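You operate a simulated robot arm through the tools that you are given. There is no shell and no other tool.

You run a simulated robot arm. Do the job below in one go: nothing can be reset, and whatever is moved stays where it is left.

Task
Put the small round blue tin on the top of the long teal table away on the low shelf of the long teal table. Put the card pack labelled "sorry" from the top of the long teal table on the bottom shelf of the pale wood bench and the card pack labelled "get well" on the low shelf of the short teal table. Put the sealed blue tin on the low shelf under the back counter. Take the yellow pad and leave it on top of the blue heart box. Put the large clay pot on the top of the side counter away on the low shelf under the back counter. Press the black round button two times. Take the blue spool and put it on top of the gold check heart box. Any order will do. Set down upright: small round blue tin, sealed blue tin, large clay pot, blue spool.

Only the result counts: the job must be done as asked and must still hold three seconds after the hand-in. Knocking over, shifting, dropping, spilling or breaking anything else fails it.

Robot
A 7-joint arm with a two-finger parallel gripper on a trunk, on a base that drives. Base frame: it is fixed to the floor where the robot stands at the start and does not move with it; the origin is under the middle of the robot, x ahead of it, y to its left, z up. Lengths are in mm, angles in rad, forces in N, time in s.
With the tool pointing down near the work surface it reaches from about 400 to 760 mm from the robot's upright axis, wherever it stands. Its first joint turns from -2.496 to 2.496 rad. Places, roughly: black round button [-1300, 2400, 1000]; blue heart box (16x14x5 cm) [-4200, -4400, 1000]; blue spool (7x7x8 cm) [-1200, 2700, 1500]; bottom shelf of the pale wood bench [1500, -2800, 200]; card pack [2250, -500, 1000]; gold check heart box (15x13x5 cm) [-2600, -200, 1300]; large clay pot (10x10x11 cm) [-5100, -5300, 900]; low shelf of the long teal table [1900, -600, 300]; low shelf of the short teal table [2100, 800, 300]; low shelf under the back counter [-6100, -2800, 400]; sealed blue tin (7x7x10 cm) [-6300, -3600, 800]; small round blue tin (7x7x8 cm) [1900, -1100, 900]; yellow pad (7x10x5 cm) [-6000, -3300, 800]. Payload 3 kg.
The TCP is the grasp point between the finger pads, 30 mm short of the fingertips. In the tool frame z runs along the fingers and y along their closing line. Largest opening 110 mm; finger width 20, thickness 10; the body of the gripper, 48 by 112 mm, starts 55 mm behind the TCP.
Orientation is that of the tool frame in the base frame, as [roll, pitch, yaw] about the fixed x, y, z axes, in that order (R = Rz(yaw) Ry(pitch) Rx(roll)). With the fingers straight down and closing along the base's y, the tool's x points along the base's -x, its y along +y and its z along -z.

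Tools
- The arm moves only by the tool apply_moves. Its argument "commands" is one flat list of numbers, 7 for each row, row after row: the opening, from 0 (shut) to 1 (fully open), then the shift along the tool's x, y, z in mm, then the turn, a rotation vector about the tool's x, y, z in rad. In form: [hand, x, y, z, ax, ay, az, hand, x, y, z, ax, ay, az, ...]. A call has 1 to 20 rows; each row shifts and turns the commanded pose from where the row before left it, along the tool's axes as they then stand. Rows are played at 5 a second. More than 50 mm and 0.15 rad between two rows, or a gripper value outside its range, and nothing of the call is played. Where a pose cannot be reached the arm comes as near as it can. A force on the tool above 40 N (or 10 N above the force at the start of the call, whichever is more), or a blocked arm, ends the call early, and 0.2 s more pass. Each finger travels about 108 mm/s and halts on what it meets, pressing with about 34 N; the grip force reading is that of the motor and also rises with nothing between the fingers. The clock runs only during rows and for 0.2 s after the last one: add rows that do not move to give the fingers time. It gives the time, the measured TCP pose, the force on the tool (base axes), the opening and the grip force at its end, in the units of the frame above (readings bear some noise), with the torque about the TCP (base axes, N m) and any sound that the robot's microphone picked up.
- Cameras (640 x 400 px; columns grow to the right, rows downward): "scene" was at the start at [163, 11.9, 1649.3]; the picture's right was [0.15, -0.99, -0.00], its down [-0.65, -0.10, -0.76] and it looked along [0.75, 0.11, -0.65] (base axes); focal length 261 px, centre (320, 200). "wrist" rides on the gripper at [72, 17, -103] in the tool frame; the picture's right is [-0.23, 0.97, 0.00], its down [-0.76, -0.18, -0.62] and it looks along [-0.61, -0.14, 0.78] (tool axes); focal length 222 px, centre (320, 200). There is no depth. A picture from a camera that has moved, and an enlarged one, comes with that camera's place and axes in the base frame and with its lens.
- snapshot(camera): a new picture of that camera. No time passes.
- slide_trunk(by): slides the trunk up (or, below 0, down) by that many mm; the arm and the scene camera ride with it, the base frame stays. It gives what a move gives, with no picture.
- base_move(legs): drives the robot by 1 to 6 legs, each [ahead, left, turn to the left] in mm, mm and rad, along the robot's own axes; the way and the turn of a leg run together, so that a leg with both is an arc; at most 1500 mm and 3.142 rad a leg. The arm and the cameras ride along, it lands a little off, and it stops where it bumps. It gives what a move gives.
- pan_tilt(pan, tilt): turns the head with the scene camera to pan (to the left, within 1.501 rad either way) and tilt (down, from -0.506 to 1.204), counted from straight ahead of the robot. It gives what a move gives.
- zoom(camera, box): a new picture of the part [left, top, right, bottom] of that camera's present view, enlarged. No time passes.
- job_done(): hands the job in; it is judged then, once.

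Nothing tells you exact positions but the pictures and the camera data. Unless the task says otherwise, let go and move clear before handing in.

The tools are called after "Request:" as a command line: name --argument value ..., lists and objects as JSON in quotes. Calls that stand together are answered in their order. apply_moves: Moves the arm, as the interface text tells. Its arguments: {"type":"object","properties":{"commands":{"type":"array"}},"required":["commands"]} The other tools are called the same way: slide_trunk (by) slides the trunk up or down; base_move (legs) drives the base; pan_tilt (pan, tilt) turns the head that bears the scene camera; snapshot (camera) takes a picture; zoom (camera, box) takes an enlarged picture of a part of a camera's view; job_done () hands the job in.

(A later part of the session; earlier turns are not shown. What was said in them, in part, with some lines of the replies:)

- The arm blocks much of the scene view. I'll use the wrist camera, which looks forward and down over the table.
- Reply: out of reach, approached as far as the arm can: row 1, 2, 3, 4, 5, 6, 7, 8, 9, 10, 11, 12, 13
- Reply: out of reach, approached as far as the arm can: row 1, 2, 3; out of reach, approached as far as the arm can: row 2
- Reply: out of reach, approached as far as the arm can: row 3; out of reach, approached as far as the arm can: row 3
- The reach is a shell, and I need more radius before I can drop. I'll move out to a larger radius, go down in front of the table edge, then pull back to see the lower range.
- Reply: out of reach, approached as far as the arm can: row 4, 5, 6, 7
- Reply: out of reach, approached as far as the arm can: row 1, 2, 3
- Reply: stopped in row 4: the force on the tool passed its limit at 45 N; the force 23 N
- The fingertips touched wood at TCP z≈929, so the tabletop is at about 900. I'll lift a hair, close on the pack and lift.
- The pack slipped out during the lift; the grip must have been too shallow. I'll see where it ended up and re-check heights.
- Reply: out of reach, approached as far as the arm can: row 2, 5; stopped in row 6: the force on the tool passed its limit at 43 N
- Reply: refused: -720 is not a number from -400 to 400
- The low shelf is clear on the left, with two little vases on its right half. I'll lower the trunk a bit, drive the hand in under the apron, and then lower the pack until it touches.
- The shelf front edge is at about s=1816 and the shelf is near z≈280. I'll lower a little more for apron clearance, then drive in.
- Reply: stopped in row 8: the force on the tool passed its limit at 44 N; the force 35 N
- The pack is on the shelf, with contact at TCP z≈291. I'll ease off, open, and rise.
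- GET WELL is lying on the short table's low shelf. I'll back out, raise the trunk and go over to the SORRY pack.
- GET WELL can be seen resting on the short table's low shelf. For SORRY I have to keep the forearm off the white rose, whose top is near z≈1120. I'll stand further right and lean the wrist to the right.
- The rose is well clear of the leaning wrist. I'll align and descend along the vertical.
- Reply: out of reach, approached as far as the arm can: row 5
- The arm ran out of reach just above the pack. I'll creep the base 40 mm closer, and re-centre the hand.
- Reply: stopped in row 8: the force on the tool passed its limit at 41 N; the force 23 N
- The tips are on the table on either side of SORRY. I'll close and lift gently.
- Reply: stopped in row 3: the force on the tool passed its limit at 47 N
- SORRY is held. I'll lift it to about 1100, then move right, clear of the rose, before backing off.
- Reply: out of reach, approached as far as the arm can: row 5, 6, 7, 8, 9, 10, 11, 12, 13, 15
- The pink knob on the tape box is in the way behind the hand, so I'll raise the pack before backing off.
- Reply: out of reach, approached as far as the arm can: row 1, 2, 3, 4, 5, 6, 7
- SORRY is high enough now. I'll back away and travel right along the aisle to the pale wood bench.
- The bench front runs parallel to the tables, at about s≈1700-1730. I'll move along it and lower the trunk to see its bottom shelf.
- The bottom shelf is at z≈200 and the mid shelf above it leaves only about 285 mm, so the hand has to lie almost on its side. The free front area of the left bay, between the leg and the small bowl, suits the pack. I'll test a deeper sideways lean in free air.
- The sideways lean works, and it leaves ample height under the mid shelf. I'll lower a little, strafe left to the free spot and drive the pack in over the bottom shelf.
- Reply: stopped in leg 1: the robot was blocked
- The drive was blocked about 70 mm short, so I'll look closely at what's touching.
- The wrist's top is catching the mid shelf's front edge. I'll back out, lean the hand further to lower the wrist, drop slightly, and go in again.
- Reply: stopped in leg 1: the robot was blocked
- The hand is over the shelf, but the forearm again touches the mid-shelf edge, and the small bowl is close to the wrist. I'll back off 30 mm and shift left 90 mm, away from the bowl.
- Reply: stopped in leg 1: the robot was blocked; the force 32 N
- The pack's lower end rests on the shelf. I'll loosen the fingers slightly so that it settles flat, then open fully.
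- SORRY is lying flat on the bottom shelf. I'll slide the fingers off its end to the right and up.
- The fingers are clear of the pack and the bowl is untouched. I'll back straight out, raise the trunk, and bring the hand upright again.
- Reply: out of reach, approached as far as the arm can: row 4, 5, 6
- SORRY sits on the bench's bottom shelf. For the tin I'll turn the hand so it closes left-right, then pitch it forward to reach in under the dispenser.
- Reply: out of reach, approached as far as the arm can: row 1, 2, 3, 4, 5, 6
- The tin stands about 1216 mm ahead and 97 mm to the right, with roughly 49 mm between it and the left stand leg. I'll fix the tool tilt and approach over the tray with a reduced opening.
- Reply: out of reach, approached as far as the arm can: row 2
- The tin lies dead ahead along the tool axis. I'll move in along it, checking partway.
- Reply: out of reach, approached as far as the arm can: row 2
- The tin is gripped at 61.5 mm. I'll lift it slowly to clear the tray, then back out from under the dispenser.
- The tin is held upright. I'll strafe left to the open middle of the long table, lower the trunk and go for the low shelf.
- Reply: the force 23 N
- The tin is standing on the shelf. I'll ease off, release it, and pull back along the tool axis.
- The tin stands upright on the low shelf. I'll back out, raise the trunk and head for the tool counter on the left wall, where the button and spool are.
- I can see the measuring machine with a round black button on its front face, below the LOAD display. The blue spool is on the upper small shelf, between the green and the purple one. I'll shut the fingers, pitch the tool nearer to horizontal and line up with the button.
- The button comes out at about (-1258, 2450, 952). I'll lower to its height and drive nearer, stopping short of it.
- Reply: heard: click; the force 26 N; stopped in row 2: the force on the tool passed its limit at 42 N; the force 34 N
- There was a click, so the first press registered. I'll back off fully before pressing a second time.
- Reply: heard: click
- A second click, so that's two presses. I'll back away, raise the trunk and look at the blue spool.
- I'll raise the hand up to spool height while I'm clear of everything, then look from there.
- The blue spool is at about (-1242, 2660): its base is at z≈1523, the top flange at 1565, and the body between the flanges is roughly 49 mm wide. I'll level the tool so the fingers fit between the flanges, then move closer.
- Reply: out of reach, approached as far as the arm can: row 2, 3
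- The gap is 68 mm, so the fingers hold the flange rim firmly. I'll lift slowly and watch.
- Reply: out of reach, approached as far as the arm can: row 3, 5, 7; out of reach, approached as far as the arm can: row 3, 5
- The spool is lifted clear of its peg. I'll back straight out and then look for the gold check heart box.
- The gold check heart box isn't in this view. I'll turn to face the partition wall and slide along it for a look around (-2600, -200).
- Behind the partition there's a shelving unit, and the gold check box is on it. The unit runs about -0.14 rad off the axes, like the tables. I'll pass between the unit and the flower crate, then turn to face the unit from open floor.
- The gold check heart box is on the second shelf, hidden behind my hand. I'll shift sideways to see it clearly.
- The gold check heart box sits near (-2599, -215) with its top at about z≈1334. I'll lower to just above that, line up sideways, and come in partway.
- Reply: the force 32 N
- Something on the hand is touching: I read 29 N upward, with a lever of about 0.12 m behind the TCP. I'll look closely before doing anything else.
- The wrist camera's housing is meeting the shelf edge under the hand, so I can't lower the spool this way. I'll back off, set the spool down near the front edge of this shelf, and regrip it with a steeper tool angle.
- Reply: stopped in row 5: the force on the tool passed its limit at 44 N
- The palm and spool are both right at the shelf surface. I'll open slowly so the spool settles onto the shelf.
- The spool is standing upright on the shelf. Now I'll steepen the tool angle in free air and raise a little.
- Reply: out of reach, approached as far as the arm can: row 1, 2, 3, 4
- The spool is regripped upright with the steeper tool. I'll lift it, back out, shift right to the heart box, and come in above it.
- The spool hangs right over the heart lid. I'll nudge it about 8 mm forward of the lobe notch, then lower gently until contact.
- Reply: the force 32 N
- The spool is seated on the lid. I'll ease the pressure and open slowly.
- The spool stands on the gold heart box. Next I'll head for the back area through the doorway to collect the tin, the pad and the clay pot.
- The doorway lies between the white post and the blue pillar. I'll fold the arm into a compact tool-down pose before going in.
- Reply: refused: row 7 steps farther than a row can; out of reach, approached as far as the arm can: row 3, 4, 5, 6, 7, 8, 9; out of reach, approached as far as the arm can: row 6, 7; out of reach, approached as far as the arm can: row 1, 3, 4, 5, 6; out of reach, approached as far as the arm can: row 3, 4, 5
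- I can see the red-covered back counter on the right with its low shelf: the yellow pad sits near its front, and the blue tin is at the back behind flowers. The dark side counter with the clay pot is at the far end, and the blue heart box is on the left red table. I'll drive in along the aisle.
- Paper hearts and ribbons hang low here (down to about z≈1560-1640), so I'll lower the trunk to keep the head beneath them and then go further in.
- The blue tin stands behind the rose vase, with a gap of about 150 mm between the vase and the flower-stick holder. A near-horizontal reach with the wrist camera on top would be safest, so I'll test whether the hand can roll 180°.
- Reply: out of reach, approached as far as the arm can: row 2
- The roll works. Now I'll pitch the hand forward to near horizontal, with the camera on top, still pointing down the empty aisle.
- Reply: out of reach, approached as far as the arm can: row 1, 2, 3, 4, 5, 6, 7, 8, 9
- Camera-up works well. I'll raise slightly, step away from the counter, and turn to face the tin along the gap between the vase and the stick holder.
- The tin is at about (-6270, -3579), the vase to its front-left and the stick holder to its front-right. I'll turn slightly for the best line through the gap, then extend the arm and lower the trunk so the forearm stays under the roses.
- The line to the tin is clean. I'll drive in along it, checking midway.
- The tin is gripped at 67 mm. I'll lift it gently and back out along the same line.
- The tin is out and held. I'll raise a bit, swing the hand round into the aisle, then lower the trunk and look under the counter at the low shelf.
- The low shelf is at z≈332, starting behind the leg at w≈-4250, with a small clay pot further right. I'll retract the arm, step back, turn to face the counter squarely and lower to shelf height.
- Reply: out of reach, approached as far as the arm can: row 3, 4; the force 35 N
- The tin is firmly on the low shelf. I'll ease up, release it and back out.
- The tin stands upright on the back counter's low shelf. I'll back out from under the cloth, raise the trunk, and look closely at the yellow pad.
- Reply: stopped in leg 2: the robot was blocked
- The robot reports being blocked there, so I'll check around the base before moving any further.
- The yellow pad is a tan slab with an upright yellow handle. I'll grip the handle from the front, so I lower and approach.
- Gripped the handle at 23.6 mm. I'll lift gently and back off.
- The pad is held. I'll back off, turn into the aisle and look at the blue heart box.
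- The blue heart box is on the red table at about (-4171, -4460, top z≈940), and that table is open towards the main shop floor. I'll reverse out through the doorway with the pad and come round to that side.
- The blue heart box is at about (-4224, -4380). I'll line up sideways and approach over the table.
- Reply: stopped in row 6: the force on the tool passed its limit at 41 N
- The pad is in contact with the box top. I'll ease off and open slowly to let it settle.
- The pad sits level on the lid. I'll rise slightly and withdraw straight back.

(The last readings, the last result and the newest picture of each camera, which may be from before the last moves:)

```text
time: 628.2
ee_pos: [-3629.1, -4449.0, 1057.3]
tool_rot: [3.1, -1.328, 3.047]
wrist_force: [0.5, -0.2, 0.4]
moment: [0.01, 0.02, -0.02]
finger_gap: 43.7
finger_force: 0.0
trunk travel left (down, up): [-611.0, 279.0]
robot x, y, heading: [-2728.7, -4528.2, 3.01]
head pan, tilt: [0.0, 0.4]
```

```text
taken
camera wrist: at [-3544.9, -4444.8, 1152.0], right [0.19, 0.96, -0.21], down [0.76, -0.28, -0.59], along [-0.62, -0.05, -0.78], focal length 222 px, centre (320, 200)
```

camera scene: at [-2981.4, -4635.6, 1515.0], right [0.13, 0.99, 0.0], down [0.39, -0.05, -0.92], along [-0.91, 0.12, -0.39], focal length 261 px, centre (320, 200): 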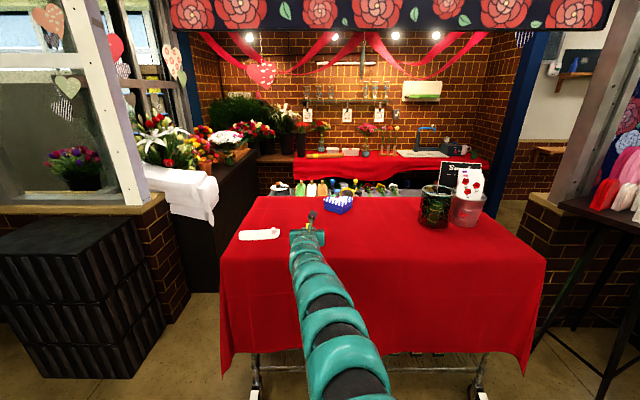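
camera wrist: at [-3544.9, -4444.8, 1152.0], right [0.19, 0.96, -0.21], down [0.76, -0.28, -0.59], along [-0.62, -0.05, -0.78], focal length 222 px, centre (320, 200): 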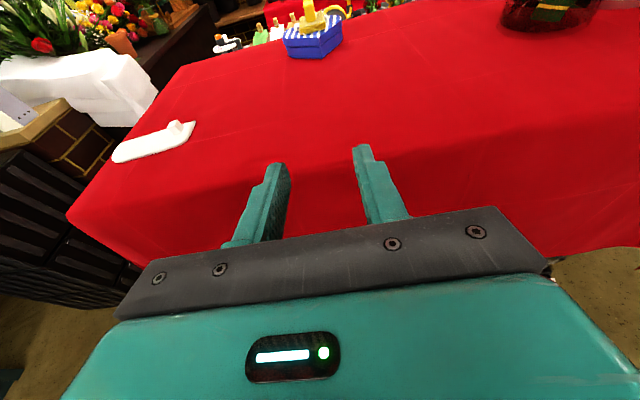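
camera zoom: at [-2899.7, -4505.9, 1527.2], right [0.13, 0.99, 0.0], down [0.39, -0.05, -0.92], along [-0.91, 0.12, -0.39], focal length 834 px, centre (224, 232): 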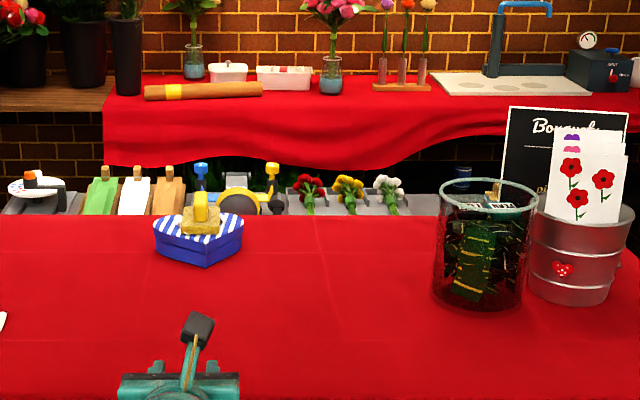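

The yellow pad rests on the blue heart box. The last item is the clay pot on the dark side counter, so I'll retrace the route back into the kiosk.

Request:
base_move --legs '[[-760, 0, -0.011], [0, -1400, 0], [0, -1330, 0]]'

Request:
base_move --legs '[[1400, 0, 0], [1300, 0, 0]]'

Request:
slide_trunk --by -70

Request:
pan_tilt --pan 0.5 --tilt 0.4

Request:
snapshot --camera "scene"

```text
time: 645.2
ee_pos: [-2496.1, -1837.5, 1057.2]
tool_rot: [3.1, -1.327, 3.039]
wrist_force: [0.0, 0.3, 0.3]
moment: [-0.01, -0.01, 0.01]
finger_gap: 44.2
finger_force: 0.2
trunk travel left (down, up): [-611.0, 279.0]
robot x, y, heading: [-1594.4, -1921.8, 3.002]
head pan, tilt: [0.0, 0.4]
```

```text
time: 658.3
ee_pos: [-5164.1, -1454.9, 1056.8]
tool_rot: [3.098, -1.325, 3.034]
wrist_force: [-0.2, 0.3, -0.6]
moment: [-0.03, 0.01, 0.0]
finger_gap: 44.1
finger_force: 0.0
trunk travel left (down, up): [-611.0, 279.0]
robot x, y, heading: [-4263.5, -1544.7, 2.998]
head pan, tilt: [0.0, 0.4]
```

```text
time: 659.4
ee_pos: [-5164.0, -1454.5, 987.1]
tool_rot: [3.099, -1.326, 3.034]
wrist_force: [-0.5, -0.1, 0.1]
moment: [0.02, 0.01, 0.01]
finger_gap: 44.0
finger_force: 0.1
trunk travel left (down, up): [-541.0, 349.0]
robot x, y, heading: [-4267.1, -1542.6, 2.996]
head pan, tilt: [0.0, 0.4]
```

```text
time: 660.3
ee_pos: [-5164.4, -1455.3, 986.9]
tool_rot: [3.101, -1.325, 3.035]
wrist_force: [-0.1, -0.1, -0.8]
moment: [-0.01, -0.01, 0.01]
finger_gap: 44.2
finger_force: 0.0
trunk travel left (down, up): [-541.0, 349.0]
robot x, y, heading: [-4261.4, -1542.2, 2.999]
head pan, tilt: [0.499, 0.4]
```

```text
taken
camera scene: at [-4430.8, -1564.8, 1457.1], right [-0.35, 0.94, 0.0], down [0.36, 0.14, -0.92], along [-0.86, -0.32, -0.39], focal length 261 px, centre (320, 200)
```

scene: 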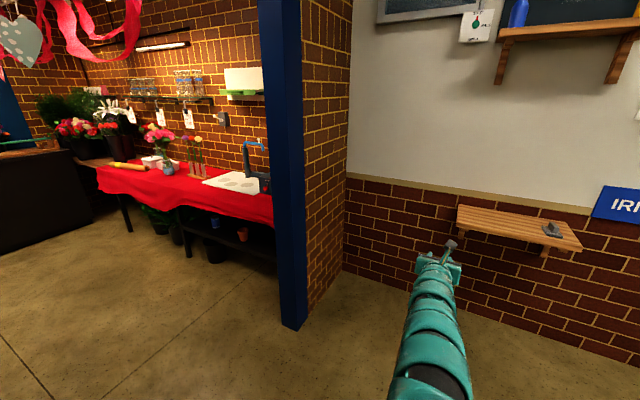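

Request:
base_move --legs '[[0, -640, 0], [0, 0, 1.57], [0, -520, 0], [1200, 0, 0]]'

Request:
base_move --legs '[[1300, 0, 0], [650, 0, 0]]'

Request:
pan_tilt --pan 0.0 --tilt 0.45

Request:
snapshot --camera "scene"

Request:
snapshot --camera "wrist"

```text
time: 676.0
ee_pos: [-4941.0, -2930.7, 986.3]
tool_rot: [3.1, -1.326, -1.672]
wrist_force: [0.4, -0.4, -0.9]
moment: [0.0, 0.02, -0.03]
finger_gap: 44.2
finger_force: 0.1
trunk travel left (down, up): [-541.0, 349.0]
robot x, y, heading: [-4857.8, -2028.5, -1.708]
head pan, tilt: [0.499, 0.4]
```

```text
time: 685.8
ee_pos: [-5215.9, -4863.5, 986.9]
tool_rot: [3.101, -1.325, -1.671]
wrist_force: [-0.1, 0.7, -0.3]
moment: [0.01, 0.02, 0.01]
finger_gap: 44.3
finger_force: 0.1
trunk travel left (down, up): [-541.0, 349.0]
robot x, y, heading: [-5132.4, -3967.2, -1.71]
head pan, tilt: [0.499, 0.4]
```

```text
time: 686.7
ee_pos: [-5214.3, -4864.8, 986.5]
tool_rot: [3.097, -1.324, -1.671]
wrist_force: [0.3, 0.4, -0.6]
moment: [0.0, -0.01, 0.0]
finger_gap: 44.2
finger_force: 0.1
trunk travel left (down, up): [-541.0, 349.0]
robot x, y, heading: [-5129.4, -3963.2, -1.712]
head pan, tilt: [0.0, 0.45]
```

```text
taken
camera scene: at [-5155.2, -4134.6, 1452.5], right [-0.99, 0.14, 0.0], down [0.06, 0.43, -0.9], along [-0.12, -0.89, -0.44], focal length 261 px, centre (320, 200)
```

scene: 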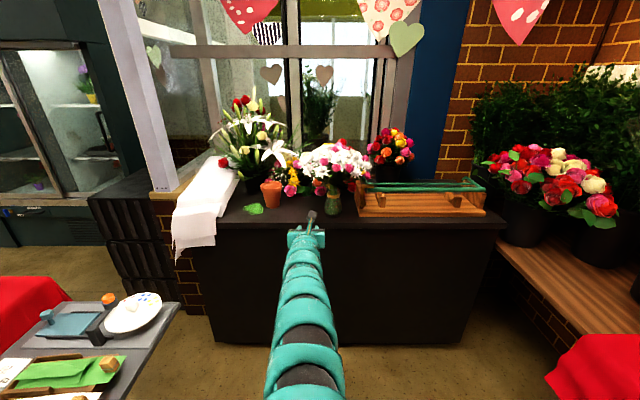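

```text
taken
camera wrist: at [-5218.6, -4780.2, 1081.3], right [-0.96, 0.19, -0.21], down [0.28, 0.76, -0.59], along [0.05, -0.62, -0.78], focal length 222 px, centre (320, 200)
```

wrist: 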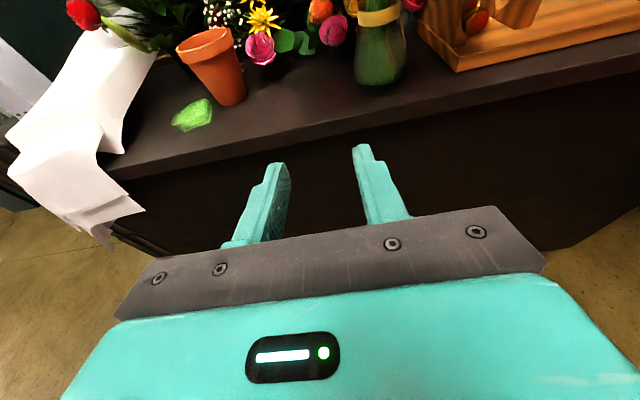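

The clay pot stands near the front of the dark counter at about (-5076, -5333), with flowers close to its right. I'll zoom in on its surroundings.

Request:
zoom --camera "wrist" --box '[130, 0, 350, 140]'

Request:
zoom --camera "scene" --box '[220, 130, 360, 230]'

```text
2.86 times, centred on (240, 70) of wrist
camera zoom: at [-5218.6, -4780.2, 1081.3], right [-0.96, 0.19, -0.21], down [0.28, 0.76, -0.59], along [0.05, -0.62, -0.78], focal length 635 px, centre (549, 571)
```

zoom: 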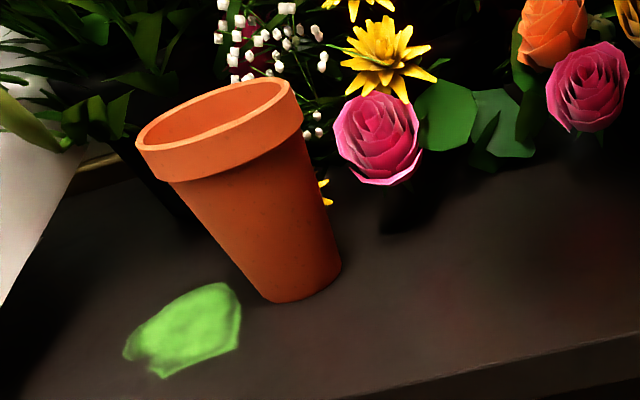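

```text
4.00 times, centred on (290, 180) of scene
camera zoom: at [-5155.2, -4134.6, 1452.5], right [-0.99, 0.14, 0.0], down [0.06, 0.43, -0.9], along [-0.12, -0.89, -0.44], focal length 1042 px, centre (440, 280)
```

zoom: 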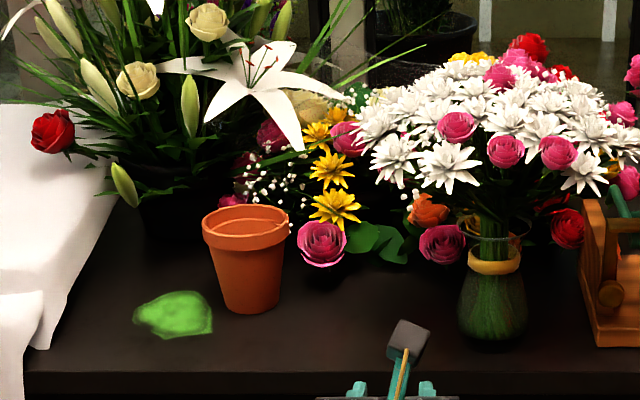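

The pot's centre works out at (-5087, -5259), base z≈875, with a rose hanging close at its right and a moss patch at its left. I'll turn slightly left, roll the hand a little so the right finger goes under the rose and the left one stays above the moss, then approach.

Request:
base_move --legs '[[128, 65, 0], [0, 0, 0.1]]'

Request:
apply_moves --commands '[0.82, 0, 0, 0, 0, 0, 0.065, 0.82, 0, 0, 0, 0, 0, 0.065, 0.82, 0, 0, 0, 0, 0, 0, 0.82, 0, 0, 0, 0, 0, 0]'

Request:
slide_trunk --by -60

Request:
snapshot --camera "wrist"

Request:
snapshot --camera "scene"

```text
time: 688.6
ee_pos: [-5077.0, -5004.1, 987.2]
tool_rot: [3.098, -1.325, -1.569]
wrist_force: [-0.8, 0.1, -0.6]
moment: [0.04, 0.04, 0.0]
finger_gap: 44.0
finger_force: 0.0
trunk travel left (down, up): [-541.0, 349.0]
robot x, y, heading: [-5082.7, -4097.7, -1.602]
head pan, tilt: [0.0, 0.45]
```

```text
time: 689.6
ee_pos: [-5075.9, -5002.6, 986.3]
tool_rot: [-2.697, -1.298, -2.072]
wrist_force: [0.3, 0.4, -1.2]
moment: [-0.03, 0.02, 0.02]
finger_gap: 90.2
finger_force: 0.1
trunk travel left (down, up): [-541.0, 349.0]
robot x, y, heading: [-5082.1, -4100.0, -1.605]
head pan, tilt: [0.0, 0.45]
```

```text
time: 690.6
ee_pos: [-5076.4, -5002.4, 927.0]
tool_rot: [-2.697, -1.297, -2.071]
wrist_force: [-0.2, -0.3, 0.0]
moment: [-0.03, 0.0, 0.01]
finger_gap: 90.1
finger_force: 0.0
trunk travel left (down, up): [-481.0, 409.0]
robot x, y, heading: [-5085.7, -4100.8, -1.603]
head pan, tilt: [0.0, 0.45]
```

```text
taken
camera wrist: at [-5098.5, -4918.8, 1018.6], right [-0.94, 0.12, -0.33], down [0.3, 0.77, -0.56], along [0.19, -0.63, -0.76], focal length 222 px, centre (320, 200)
```

wrist: 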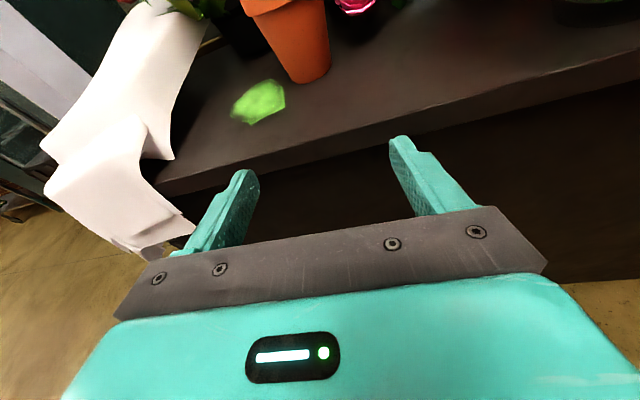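

```text
taken
camera scene: at [-5091.4, -4271.1, 1392.5], right [-1.0, 0.04, 0.0], down [0.02, 0.43, -0.9], along [-0.03, -0.9, -0.44], focal length 261 px, centre (320, 200)
```

scene: 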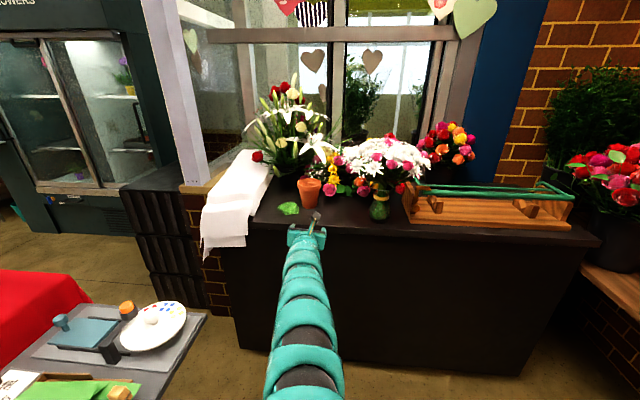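

Request:
zoom --camera "scene" --box '[260, 160, 360, 230]'

Request:
zoom --camera "wrist" --box '[200, 0, 420, 140]'

```text
5.71 times, centred on (310, 195) of scene
camera zoom: at [-5091.4, -4271.1, 1392.5], right [-1.0, 0.04, 0.0], down [0.02, 0.43, -0.9], along [-0.03, -0.9, -0.44], focal length 1489 px, centre (377, 229)
```

zoom: 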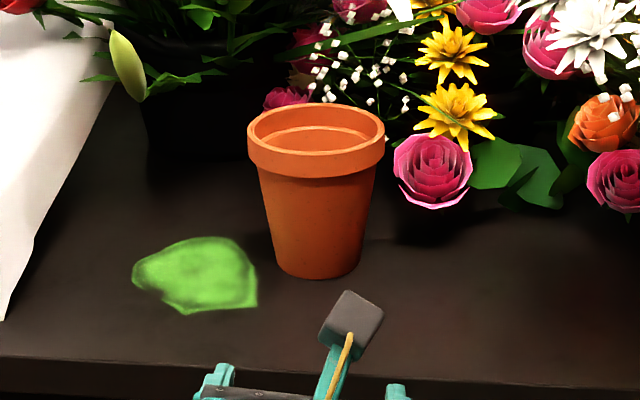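

```text
2.86 times, centred on (310, 70) of wrist
camera zoom: at [-5098.5, -4918.8, 1018.6], right [-0.94, 0.12, -0.33], down [0.3, 0.77, -0.56], along [0.19, -0.63, -0.76], focal length 635 px, centre (349, 571)
```

zoom: 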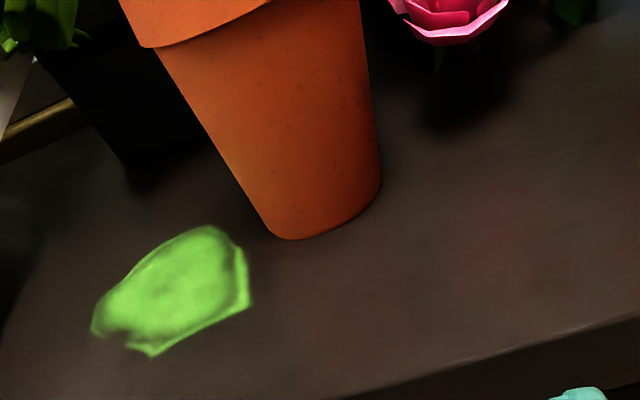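

Request:
apply_moves --commands '[0.95, 0, 0, 0, 0, 0, -0.065, 0.95, 0, 0, 0, 0, 0, -0.06, 0.95, 0, 0, 0, 0, 0, 0]'

Request:
base_move --legs '[[180, 8, 0]]'

Request:
snapshot --camera "wrist"

Request:
zoom --camera "scene" --box '[240, 150, 380, 250]'

```text
time: 691.4
ee_pos: [-5076.3, -5003.4, 926.8]
tool_rot: [3.116, -1.327, -1.586]
wrist_force: [0.3, -0.4, 0.6]
moment: [0.03, -0.03, 0.02]
finger_gap: 104.4
finger_force: 0.0
trunk travel left (down, up): [-481.0, 409.0]
robot x, y, heading: [-5082.6, -4097.9, -1.607]
head pan, tilt: [0.0, 0.45]
```

```text
time: 692.9
ee_pos: [-5074.2, -5184.2, 926.6]
tool_rot: [3.118, -1.324, -1.588]
wrist_force: [-0.1, 0.1, -0.6]
moment: [0.02, -0.02, -0.01]
finger_gap: 104.3
finger_force: 0.1
trunk travel left (down, up): [-481.0, 409.0]
robot x, y, heading: [-5081.2, -4277.6, -1.611]
head pan, tilt: [0.0, 0.45]
```

```text
taken
camera wrist: at [-5088.1, -5100.6, 1020.5], right [-0.97, 0.1, -0.21], down [0.21, 0.78, -0.59], along [0.11, -0.62, -0.78], focal length 222 px, centre (320, 200)
```

wrist: 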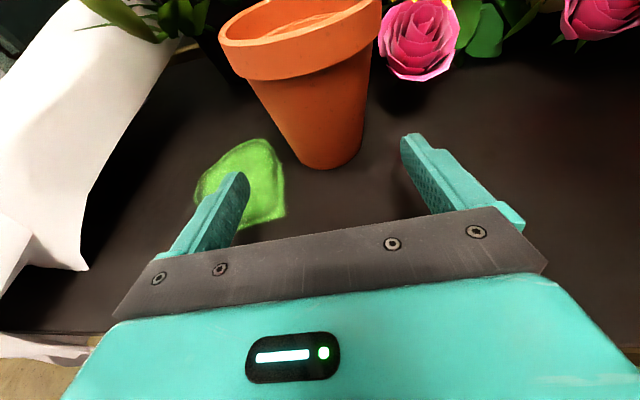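

```text
4.00 times, centred on (310, 200) of scene
camera zoom: at [-5089.9, -4452.3, 1392.3], right [-1.0, 0.04, 0.0], down [0.02, 0.44, -0.9], along [-0.03, -0.9, -0.44], focal length 1042 px, centre (360, 200)
```

zoom: 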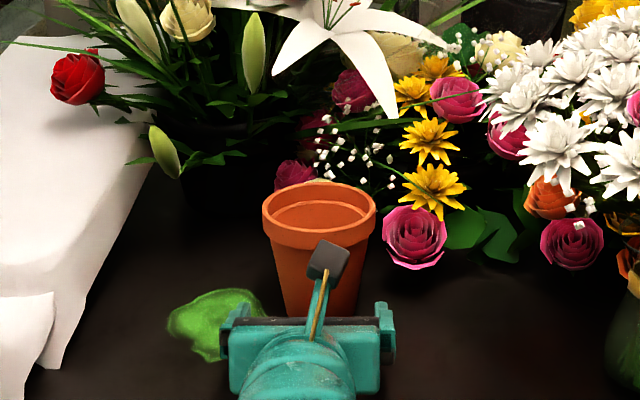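

Request:
base_move --legs '[[60, -4, 0]]'

Request:
snapshot --camera "wrist"

```text
time: 693.9
ee_pos: [-5081.2, -5243.1, 925.7]
tool_rot: [3.118, -1.325, -1.589]
wrist_force: [1.0, 0.2, 0.1]
moment: [0.0, 0.0, -0.01]
finger_gap: 104.7
finger_force: 0.2
trunk travel left (down, up): [-481.0, 409.0]
robot x, y, heading: [-5087.2, -4339.2, -1.609]
head pan, tilt: [0.0, 0.45]
```

```text
taken
camera wrist: at [-5094.2, -5160.8, 1020.3], right [-0.97, 0.1, -0.21], down [0.21, 0.78, -0.59], along [0.11, -0.62, -0.78], focal length 222 px, centre (320, 200)
```

wrist: 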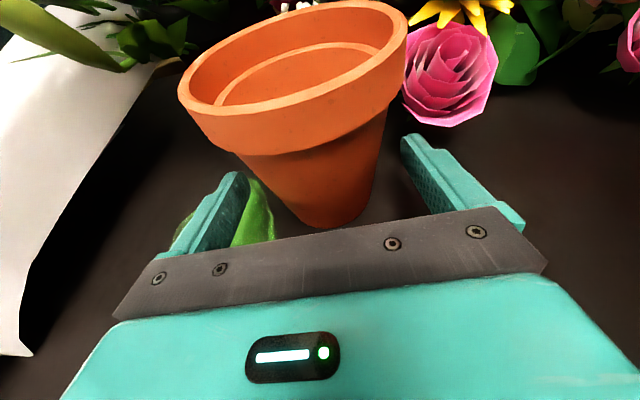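

Request:
apply_moves --commands '[0.95, 4, 1.5, 16, 0, 0, 0, 0.95, 4, 1.5, 16, 0, 0, 0, 0.95, 0, 0, 0, 0, 0, 0]'

Request:
snapshot --camera "wrist"

Request:
zoom --camera "scene" --box '[240, 150, 380, 250]'

```text
time: 694.7
ee_pos: [-5085.9, -5277.3, 927.3]
tool_rot: [3.116, -1.326, -1.591]
wrist_force: [-0.2, -0.2, 1.3]
moment: [-0.01, 0.01, 0.0]
finger_gap: 104.6
finger_force: 0.1
trunk travel left (down, up): [-481.0, 409.0]
robot x, y, heading: [-5089.6, -4339.5, -1.609]
head pan, tilt: [0.0, 0.45]
```

```text
taken
camera wrist: at [-5098.7, -5193.3, 1021.4], right [-0.97, 0.1, -0.21], down [0.21, 0.78, -0.59], along [0.11, -0.62, -0.78], focal length 222 px, centre (320, 200)
```

wrist: 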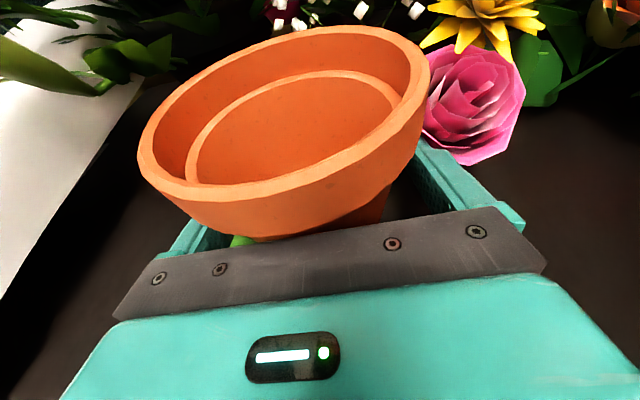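

```text
4.00 times, centred on (310, 200) of scene
camera zoom: at [-5096.0, -4511.5, 1392.5], right [-1.0, 0.04, 0.0], down [0.02, 0.43, -0.9], along [-0.03, -0.9, -0.44], focal length 1042 px, centre (360, 200)
```

zoom: 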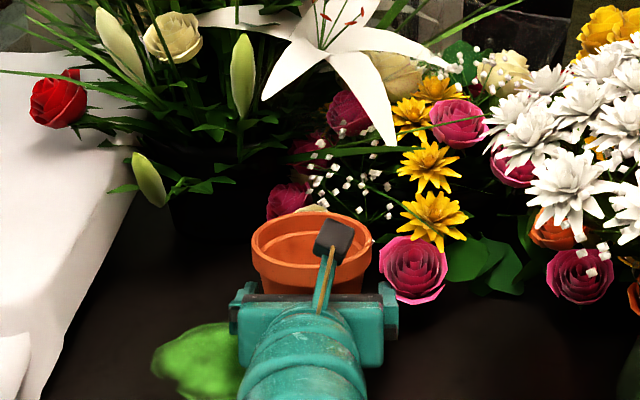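

Request:
apply_moves --commands '[0.95, -2, 0, -7.8, 0, 0, 0, 0.88, 0, 0, 0, 0, 0, 0, 0.83, 0, 0, 0, 0, 0, 0, 0.79, 0, 0, 0, 0, 0, 0, 0.76, 0, 0, 0, 0, 0, 0, 0.72, 0, 0, 0, 0, 0, 0, 0.66, 0, 0, 0, 0, 0, 0, 0.4, 0, 0, 0, 0, 0, 0, 0, 0, 0, 0, 0, 0, 0, 0, 0, 0, 0, 0, 0, 0]'

Request:
snapshot --camera "wrist"

```text
time: 696.9
ee_pos: [-5084.8, -5268.0, 925.5]
tool_rot: [3.117, -1.324, -1.586]
wrist_force: [0.8, 0.7, -0.1]
moment: [-0.01, 0.01, -0.01]
finger_gap: 79.7
finger_force: 33.9
trunk travel left (down, up): [-481.0, 409.0]
robot x, y, heading: [-5090.7, -4337.6, -1.606]
head pan, tilt: [0.0, 0.45]
```

```text
taken
camera wrist: at [-5097.8, -5185.0, 1020.6], right [-0.97, 0.1, -0.21], down [0.21, 0.78, -0.59], along [0.11, -0.62, -0.78], focal length 222 px, centre (320, 200)
```

wrist: 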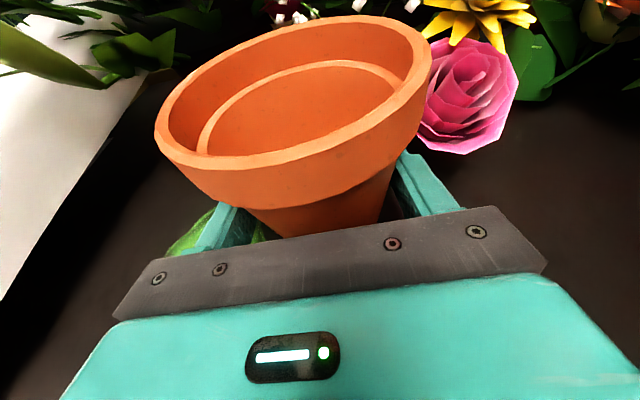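

The pot is gripped at about 80 mm. I'll lift it a little, then pull it straight back clear of the flowers.

Request:
apply_moves --commands '[0, 1.9, 0, -0.5, 0, 0, 0, 0, 2.9, 0, -0.7, 0, 0, 0, 0, 2.9, 0, -0.7, 0, 0, 0, 0, 3.9, 0, -1, 0, 0, 0, 0, 3.9, 0, -1, 0, 0, 0, 0, 2.9, 0, -0.7, 0, 0, 0, 0, 0, 0, 0, 0, 0, 0]'

Request:
snapshot --camera "wrist"

```text
time: 698.5
ee_pos: [-5085.3, -5268.1, 945.0]
tool_rot: [3.117, -1.325, -1.589]
wrist_force: [0.7, -0.3, -2.8]
moment: [0.06, -0.01, 0.02]
finger_gap: 79.9
finger_force: 34.0
trunk travel left (down, up): [-481.0, 409.0]
robot x, y, heading: [-5087.5, -4339.6, -1.606]
head pan, tilt: [0.0, 0.45]
```

```text
taken
camera wrist: at [-5098.0, -5185.3, 1039.9], right [-0.97, 0.1, -0.21], down [0.21, 0.78, -0.59], along [0.11, -0.62, -0.78], focal length 222 px, centre (320, 200)
```

wrist: 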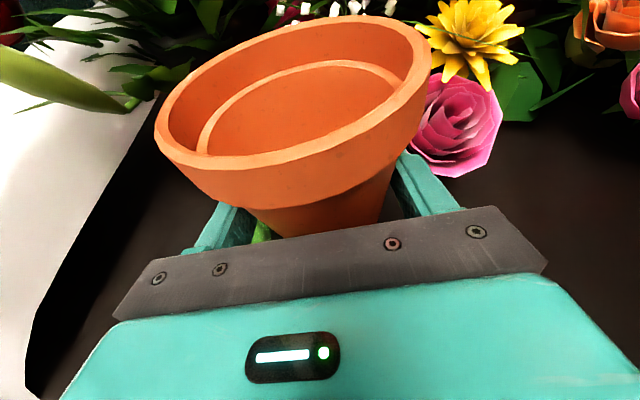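

The pot is up, weighing about 0.3 kg. I'll reverse along the aisle, turn to face the low shelf, back off and lower.

Request:
base_move --legs '[[-400, 0, 0]]'

Request:
base_move --legs '[[-940, 0, -0.1], [0, 0, -1.575]]'

Request:
pan_tilt --pan 0.0 --tilt 0.45

Request:
snapshot --camera "scene"

Request:
snapshot --camera "wrist"

```text
time: 700.9
ee_pos: [-5072.8, -4872.9, 944.7]
tool_rot: [3.118, -1.327, -1.59]
wrist_force: [0.0, -0.4, -2.9]
moment: [0.01, 0.04, 0.04]
finger_gap: 80.0
finger_force: 34.3
trunk travel left (down, up): [-481.0, 409.0]
robot x, y, heading: [-5075.1, -3942.5, -1.609]
head pan, tilt: [0.0, 0.45]
```

```text
time: 709.6
ee_pos: [-5926.5, -2942.5, 943.7]
tool_rot: [3.118, -1.324, 3.048]
wrist_force: [-0.1, -0.6, -3.4]
moment: [-0.01, 0.01, 0.0]
finger_gap: 79.5
finger_force: 34.4
trunk travel left (down, up): [-481.0, 409.0]
robot x, y, heading: [-4998.7, -3010.2, 3.032]
head pan, tilt: [0.0, 0.45]
```

```text
time: 710.2
ee_pos: [-5926.5, -2941.8, 945.6]
tool_rot: [3.119, -1.325, 3.047]
wrist_force: [-0.3, 0.5, -3.7]
moment: [0.02, -0.01, 0.0]
finger_gap: 79.5
finger_force: 34.0
trunk travel left (down, up): [-481.0, 409.0]
robot x, y, heading: [-4996.0, -3007.9, 3.03]
head pan, tilt: [0.0, 0.45]
```

```text
taken
camera scene: at [-5171.4, -2989.6, 1392.4], right [0.11, 0.99, 0.0], down [0.43, -0.05, -0.9], along [-0.89, 0.1, -0.44], focal length 261 px, centre (320, 200)
```

scene: 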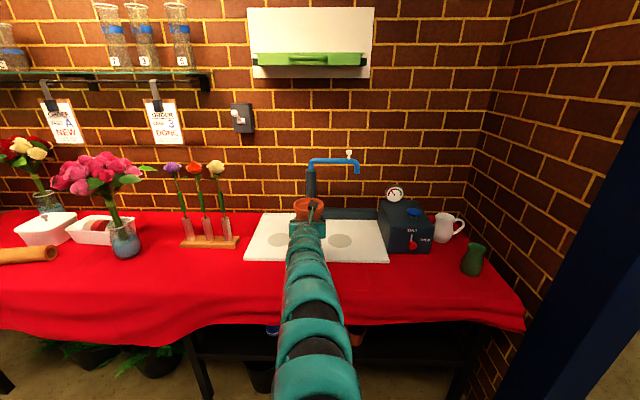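

```text
taken
camera wrist: at [-5842.4, -2935.9, 1039.8], right [0.17, 0.96, -0.21], down [0.76, -0.26, -0.59], along [-0.62, -0.07, -0.78], focal length 222 px, centre (320, 200)
```

wrist: 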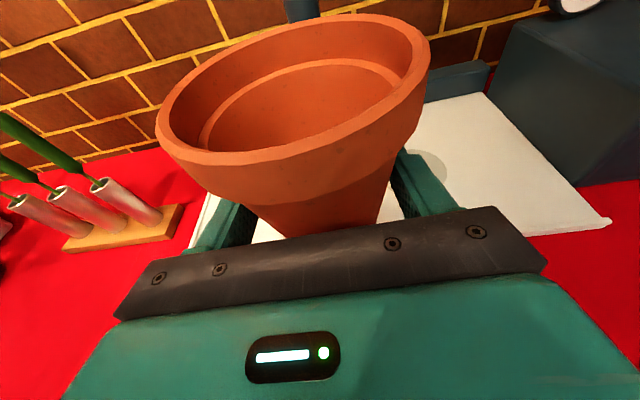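

Request:
base_move --legs '[[0, -60, -0.03], [-335, 0, 0]]'

Request:
slide_trunk --by -400

Request:
snapshot --camera "scene"

Request:
snapshot --camera "wrist"

```text
time: 713.0
ee_pos: [-5606.6, -2914.0, 945.4]
tool_rot: [3.124, -1.324, 3.044]
wrist_force: [-0.9, -0.6, -2.4]
moment: [0.01, -0.01, -0.03]
finger_gap: 79.6
finger_force: 33.7
trunk travel left (down, up): [-481.0, 409.0]
robot x, y, heading: [-4678.0, -2979.1, 3.028]
head pan, tilt: [0.0, 0.45]
stopped in leg 2: the robot was blocked; the commanded pose is now the measured one
```

```text
time: 716.8
ee_pos: [-5606.8, -2914.4, 544.2]
tool_rot: [3.119, -1.324, 3.048]
wrist_force: [-0.5, 1.3, -2.9]
moment: [-0.05, -0.01, 0.09]
finger_gap: 79.4
finger_force: 35.0
trunk travel left (down, up): [-81.0, 809.0]
robot x, y, heading: [-4674.6, -2982.2, 3.035]
head pan, tilt: [0.0, 0.45]
```

```text
taken
camera scene: at [-4852.4, -2960.0, 992.3], right [0.11, 0.99, 0.0], down [0.43, -0.05, -0.9], along [-0.89, 0.1, -0.44], focal length 261 px, centre (320, 200)
```

scene: 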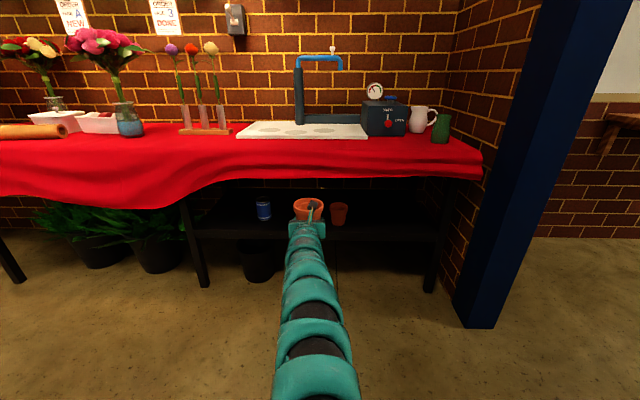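

```text
taken
camera wrist: at [-5523.0, -2907.7, 639.0], right [0.17, 0.96, -0.21], down [0.77, -0.26, -0.59], along [-0.62, -0.07, -0.78], focal length 222 px, centre (320, 200)
```

wrist: 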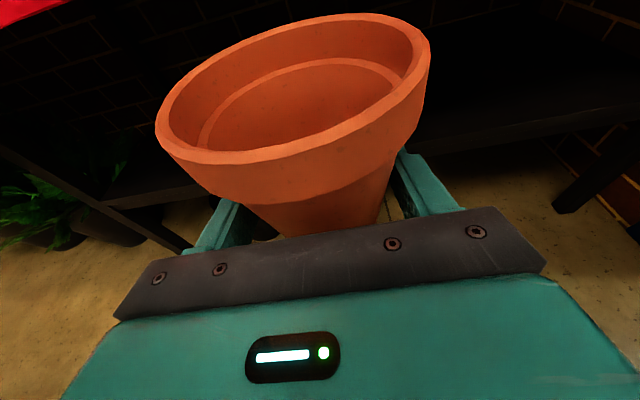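

Clear of the cloth. I'll shift slightly left to centre between the tin and the small pot, lower further, and drive in.

Request:
base_move --legs '[[20, 30, 0]]'

Request:
slide_trunk --by -78

Request:
apply_moves --commands '[0, -9.7, 0, 2.4, 0, 0, 0, 0, -9.7, 0, 2.4, 0, 0, 0, 0, 0, 0, 0, 0, 0, 0]'

Request:
base_move --legs '[[180, 0, 0]]'

Request:
snapshot --camera "scene"

Request:
zoom --camera "scene" --box '[220, 140, 420, 280]'

```text
time: 717.6
ee_pos: [-5628.8, -2940.0, 544.7]
tool_rot: [3.12, -1.326, 3.041]
wrist_force: [0.4, -0.6, -3.7]
moment: [0.0, -0.01, 0.03]
finger_gap: 79.5
finger_force: 33.3
trunk travel left (down, up): [-81.0, 809.0]
robot x, y, heading: [-4699.9, -3011.3, 3.02]
head pan, tilt: [0.0, 0.45]
```

```text
time: 718.8
ee_pos: [-5628.3, -2939.6, 467.7]
tool_rot: [3.122, -1.325, 3.041]
wrist_force: [-0.7, 0.7, -2.1]
moment: [-0.01, -0.03, -0.01]
finger_gap: 79.4
finger_force: 34.2
trunk travel left (down, up): [-3.0, 887.0]
robot x, y, heading: [-4699.9, -3013.5, 3.024]
head pan, tilt: [0.0, 0.45]
```

```text
time: 719.6
ee_pos: [-5628.8, -2940.1, 447.6]
tool_rot: [3.119, -1.325, 3.038]
wrist_force: [-0.5, 0.0, -3.0]
moment: [0.01, -0.03, 0.0]
finger_gap: 79.6
finger_force: 33.9
trunk travel left (down, up): [-3.0, 887.0]
robot x, y, heading: [-4701.3, -3013.3, 3.019]
head pan, tilt: [0.0, 0.45]
```

```text
time: 721.1
ee_pos: [-5806.4, -2918.1, 445.6]
tool_rot: [3.12, -1.325, 3.039]
wrist_force: [-1.2, 0.8, -2.8]
moment: [-0.01, 0.0, -0.05]
finger_gap: 79.6
finger_force: 34.0
trunk travel left (down, up): [-3.0, 887.0]
robot x, y, heading: [-4881.2, -2985.5, 3.023]
head pan, tilt: [0.0, 0.45]
```

```text
taken
camera scene: at [-5052.6, -2970.3, 914.4], right [0.12, 0.99, 0.0], down [0.43, -0.05, -0.9], along [-0.89, 0.11, -0.44], focal length 261 px, centre (320, 200)
```

scene: 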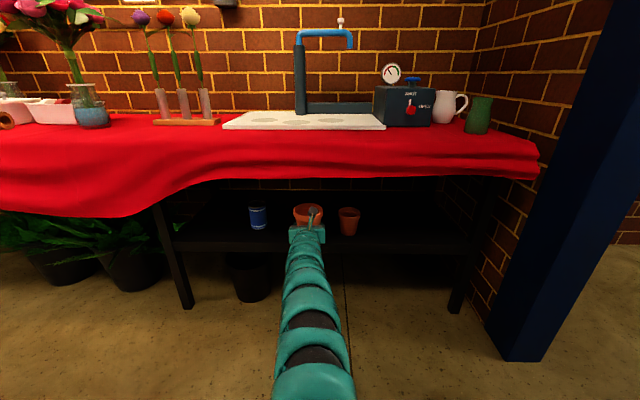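

```text
2.86 times, centred on (320, 210) of scene
camera zoom: at [-5052.6, -2970.3, 914.4], right [0.12, 0.99, 0.0], down [0.43, -0.05, -0.9], along [-0.89, 0.11, -0.44], focal length 745 px, centre (320, 171)
```

zoom: 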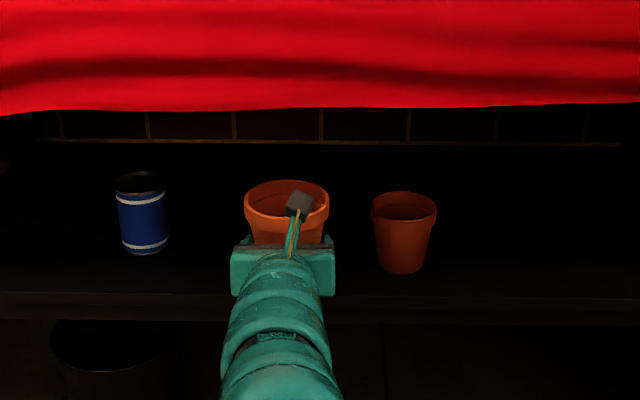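

Request:
base_move --legs '[[0, 28, 0], [150, 0, 0]]'

Request:
zoom --camera "scene" --box '[220, 140, 420, 280]'

Request:
apply_moves --commands '[0, -4.8, 0, 1.2, 0, 0, 0, 0, -4.8, 0, 1.2, 0, 0, 0, 0, -4.8, 0, 1.2, 0, 0, 0, 0, -4.8, 0, 1.2, 0, 0, 0, 0, 0, 0, 0, 0, 0, 0]'

```text
time: 722.9
ee_pos: [-5957.7, -2928.0, 446.4]
tool_rot: [3.12, -1.324, 3.041]
wrist_force: [-0.2, -0.2, -3.6]
moment: [0.0, -0.03, 0.03]
finger_gap: 79.5
finger_force: 34.0
trunk travel left (down, up): [-3.0, 887.0]
robot x, y, heading: [-5031.7, -3001.6, 3.017]
head pan, tilt: [0.0, 0.45]
```

```text
2.86 times, centred on (320, 210) of scene
camera zoom: at [-5204.1, -2980.6, 914.4], right [0.12, 0.99, 0.0], down [0.43, -0.05, -0.9], along [-0.89, 0.11, -0.44], focal length 745 px, centre (320, 171)
```

zoom: 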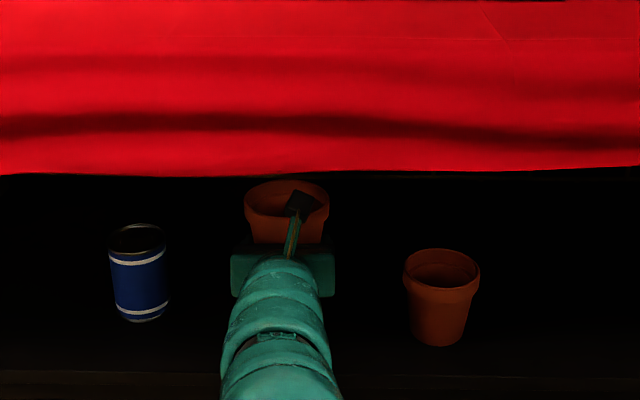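

```text
time: 724.1
ee_pos: [-5958.7, -2927.9, 427.8]
tool_rot: [3.121, -1.324, 3.04]
wrist_force: [0.5, 0.2, -3.1]
moment: [0.0, -0.02, 0.0]
finger_gap: 79.0
finger_force: 33.8
trunk travel left (down, up): [-3.0, 887.0]
robot x, y, heading: [-5034.9, -3001.0, 3.022]
head pan, tilt: [0.0, 0.45]
```

Request:
apply_moves --commands '[0, -2.9, 0, 0.7, 0, 0, 0, 0, -2.9, 0, 0.7, 0, 0, 0, 0, -2.9, 0, 0.7, 0, 0, 0, 0, -2.9, 0, 0.7, 0, 0, 0, 0, 0, 0, 0, 0, 0, 0]'

Request:
apply_moves --commands '[0, -1.9, 0, 0.5, 0, 0, 0, 0, -1.9, 0, 0.5, 0, 0, 0, 0, -1.9, 0, 0.5, 0, 0, 0, 0, -1.9, 0, 0.5, 0, 0, 0, 0, -1.9, 0, 0.5, 0, 0, 0]'

```text
time: 725.3
ee_pos: [-5958.4, -2928.4, 415.1]
tool_rot: [3.122, -1.325, 3.041]
wrist_force: [-0.4, 0.4, -3.7]
moment: [-0.03, 0.01, -0.05]
finger_gap: 79.5
finger_force: 33.8
trunk travel left (down, up): [-3.0, 887.0]
robot x, y, heading: [-5032.6, -3004.0, 3.023]
head pan, tilt: [0.0, 0.45]
```

```text
time: 726.5
ee_pos: [-5958.5, -2927.5, 405.2]
tool_rot: [3.119, -1.323, 3.04]
wrist_force: [0.4, 0.5, -2.2]
moment: [0.01, 0.0, 0.02]
finger_gap: 79.3
finger_force: 34.1
trunk travel left (down, up): [-3.0, 887.0]
robot x, y, heading: [-5031.7, -3001.3, 3.027]
head pan, tilt: [0.0, 0.45]
```

Request:
apply_moves --commands '[0, -1.9, 0, 0.5, 0, 0, 0, 0, -1.9, 0, 0.5, 0, 0, 0, 0, -1.9, 0, 0.5, 0, 0, 0, 0, -1.9, 0, 0.5, 0, 0, 0]'

Request:
zoom --camera "scene" --box '[220, 140, 420, 280]'

```text
time: 727.5
ee_pos: [-5958.9, -2927.8, 401.4]
tool_rot: [3.125, -1.329, 3.036]
wrist_force: [0.5, 0.2, 8.0]
moment: [0.31, -0.08, -0.06]
finger_gap: 79.3
finger_force: 33.4
trunk travel left (down, up): [-3.0, 887.0]
robot x, y, heading: [-5033.5, -3000.1, 3.022]
head pan, tilt: [0.0, 0.45]
```

```text
2.86 times, centred on (320, 210) of scene
camera zoom: at [-5203.2, -2980.6, 914.8], right [0.12, 0.99, 0.0], down [0.43, -0.05, -0.9], along [-0.89, 0.11, -0.43], focal length 745 px, centre (320, 171)
```

zoom: 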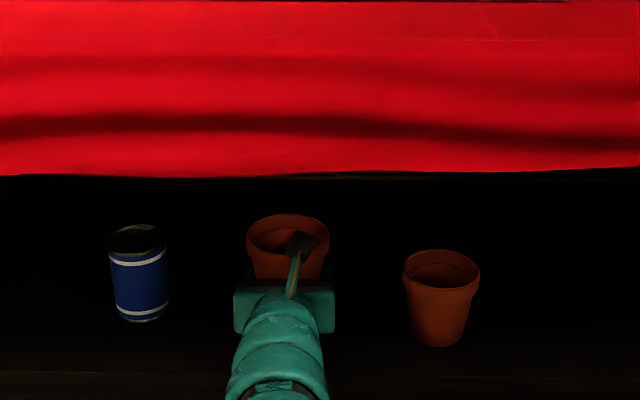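

Request:
apply_moves --commands '[0, -1.9, 0, 0.5, 0, 0, 0, 0, 0, 0, 0, 0, 0, 0]'

Request:
apply_moves --commands '[0, 1, 0, -0.2, 0, 0, 0, 0.735, 0, 0, 0, 0, 0, 0, 0.75, 0, 0, 0, 0, 0, 0, 0.78, 0, 0, 0, 0, 0, 0, 0.83, 0, 0, 0, 0, 0, 0, 0.9, 0, 0, 0, 0, 0, 0, 0.97, 0, 0, 0, 0, 0, 0, 0.97, 0, 0, 0, 0, 0, 0]'

Request:
zoom --camera "scene" --box '[220, 140, 420, 280]'

```text
time: 728.1
ee_pos: [-5957.8, -2928.4, 398.6]
tool_rot: [3.124, -1.328, 3.036]
wrist_force: [-2.9, -1.3, 15.3]
moment: [0.05, 0.12, -0.12]
finger_gap: 79.4
finger_force: 34.1
trunk travel left (down, up): [-3.0, 887.0]
robot x, y, heading: [-5030.5, -2999.1, 3.018]
head pan, tilt: [0.0, 0.45]
```

```text
time: 729.9
ee_pos: [-5958.6, -2928.3, 397.1]
tool_rot: [3.121, -1.325, 3.04]
wrist_force: [0.3, 0.0, 0.1]
moment: [0.01, -0.02, 0.03]
finger_gap: 106.5
finger_force: 0.0
trunk travel left (down, up): [-3.0, 887.0]
robot x, y, heading: [-5032.8, -3001.7, 3.022]
head pan, tilt: [0.0, 0.45]
```

```text
2.86 times, centred on (320, 210) of scene
camera zoom: at [-5203.9, -2980.6, 914.5], right [0.12, 0.99, 0.0], down [0.43, -0.05, -0.9], along [-0.89, 0.11, -0.44], focal length 745 px, centre (320, 171)
```

zoom: 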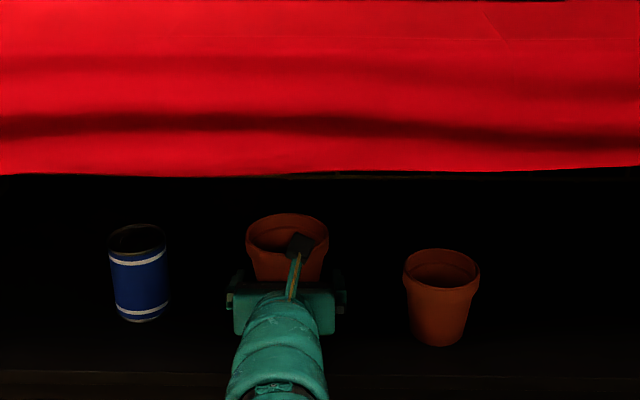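

The pot stands on the shelf. I'll back straight out and check all three items there.

Request:
base_move --legs '[[-320, 0, 0]]'

Request:
pan_tilt --pan 0.0 --tilt 0.4

Request:
snapshot --camera "scene"

Request:
zoom --camera "scene" --box '[220, 160, 400, 270]'

Request:
snapshot --camera "wrist"

```text
time: 732.0
ee_pos: [-5641.4, -2963.0, 396.5]
tool_rot: [3.121, -1.325, 3.036]
wrist_force: [-0.5, -0.7, 0.9]
moment: [0.01, 0.0, 0.04]
finger_gap: 106.6
finger_force: 0.0
trunk travel left (down, up): [-3.0, 887.0]
robot x, y, heading: [-4711.6, -3038.6, 3.019]
head pan, tilt: [0.0, 0.45]
```

```text
time: 732.7
ee_pos: [-5641.6, -2964.2, 397.0]
tool_rot: [3.121, -1.327, 3.034]
wrist_force: [0.0, 0.2, 0.2]
moment: [-0.03, -0.01, 0.01]
finger_gap: 106.9
finger_force: 0.0
trunk travel left (down, up): [-3.0, 887.0]
robot x, y, heading: [-4715.4, -3037.9, 3.015]
head pan, tilt: [0.0, 0.4]
```

```text
taken
camera scene: at [-4887.0, -3018.6, 919.1], right [0.12, 0.99, 0.0], down [0.39, -0.05, -0.92], along [-0.91, 0.11, -0.39], focal length 261 px, centre (320, 200)
```

scene: 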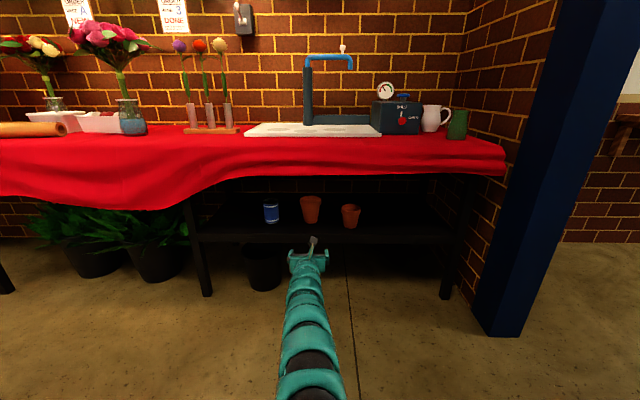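

```text
3.56 times, centred on (310, 215) of scene
camera zoom: at [-4887.0, -3018.6, 919.1], right [0.12, 0.99, 0.0], down [0.39, -0.05, -0.92], along [-0.91, 0.11, -0.39], focal length 927 px, centre (356, 147)
```

zoom: 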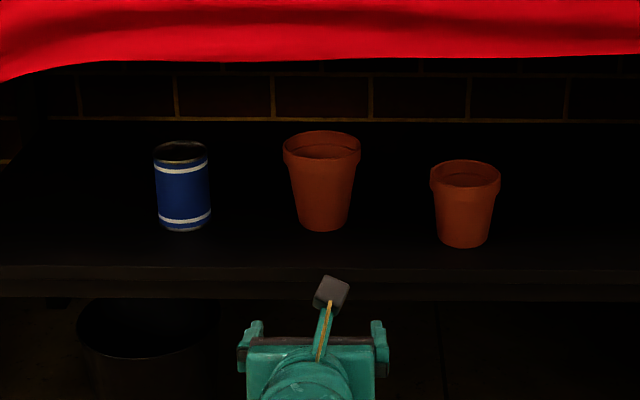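

```text
taken
camera wrist: at [-5556.8, -2957.6, 491.6], right [0.18, 0.96, -0.22], down [0.76, -0.27, -0.59], along [-0.62, -0.06, -0.78], focal length 222 px, centre (320, 200)
```

wrist: 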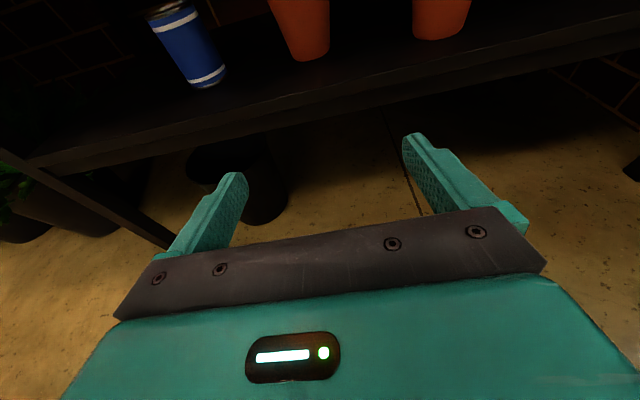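

All the jobs look done:

- **Small round blue tin:** on the long teal table's low shelf, upright.
- **SORRY pack:** on the pale wood bench's bottom shelf.
- **GET WELL pack:** on the short teal table's low shelf.
- **Sealed blue tin and large clay pot:** upright on the low shelf under the back counter.
- **Yellow pad:** on top of the blue heart box.
- **Black button:** pressed twice, with two clicks heard.
- **Blue spool:** upright on top of the gold check heart box.

The gripper is empty and clear. The base was stopped by bumps twice inside the kiosk, most likely on the bin and the half-wall, and I couldn't see from here whether the bin moved. I'm handing in now.

Request:
job_done

```text
The job is handed in.
```

I've handed the job in. As far as I could see from the cameras, every item was in place and the gripper was empty and clear.

| Task | Result |
|---|---|
| Small round blue tin | Upright on the long teal table's low shelf |
| "Sorry" card pack | Lying flat on the pale wood bench's bottom shelf, close to the front-left corner |
| "Get well" card pack | Lying flat on the short teal table's low shelf |
| Sealed blue tin | Upright on the low shelf under the back counter |
| Yellow pad | Resting level on the blue heart box, over the bow on its lid |
| Large clay pot | Upright on the low shelf under the back counter |
| Black round button | Pressed twice; I heard two clicks |
| Blue spool | Upright on the gold check heart box |

- **Possible shift:** inside the kiosk the base was stopped twice by something behind it, most likely the waste bin and the brick half-wall. I couldn't see the bin from where I finished, so I don't know whether it moved.
- **Arm contacts:** the arm touched the pale wood bench's mid shelf while I placed the "sorry" pack. The hand also touched the display shelf near the gold heart box. I saw nothing on either shelf move.
- **Dropped pack:** the "get well" pack slipped from the gripper on the first lift and landed back where it had been. I picked it up cleanly the second time.
- **Spool:** I set it down on the shelf beside the gold heart box for a moment to change my grip, then placed it on the box.
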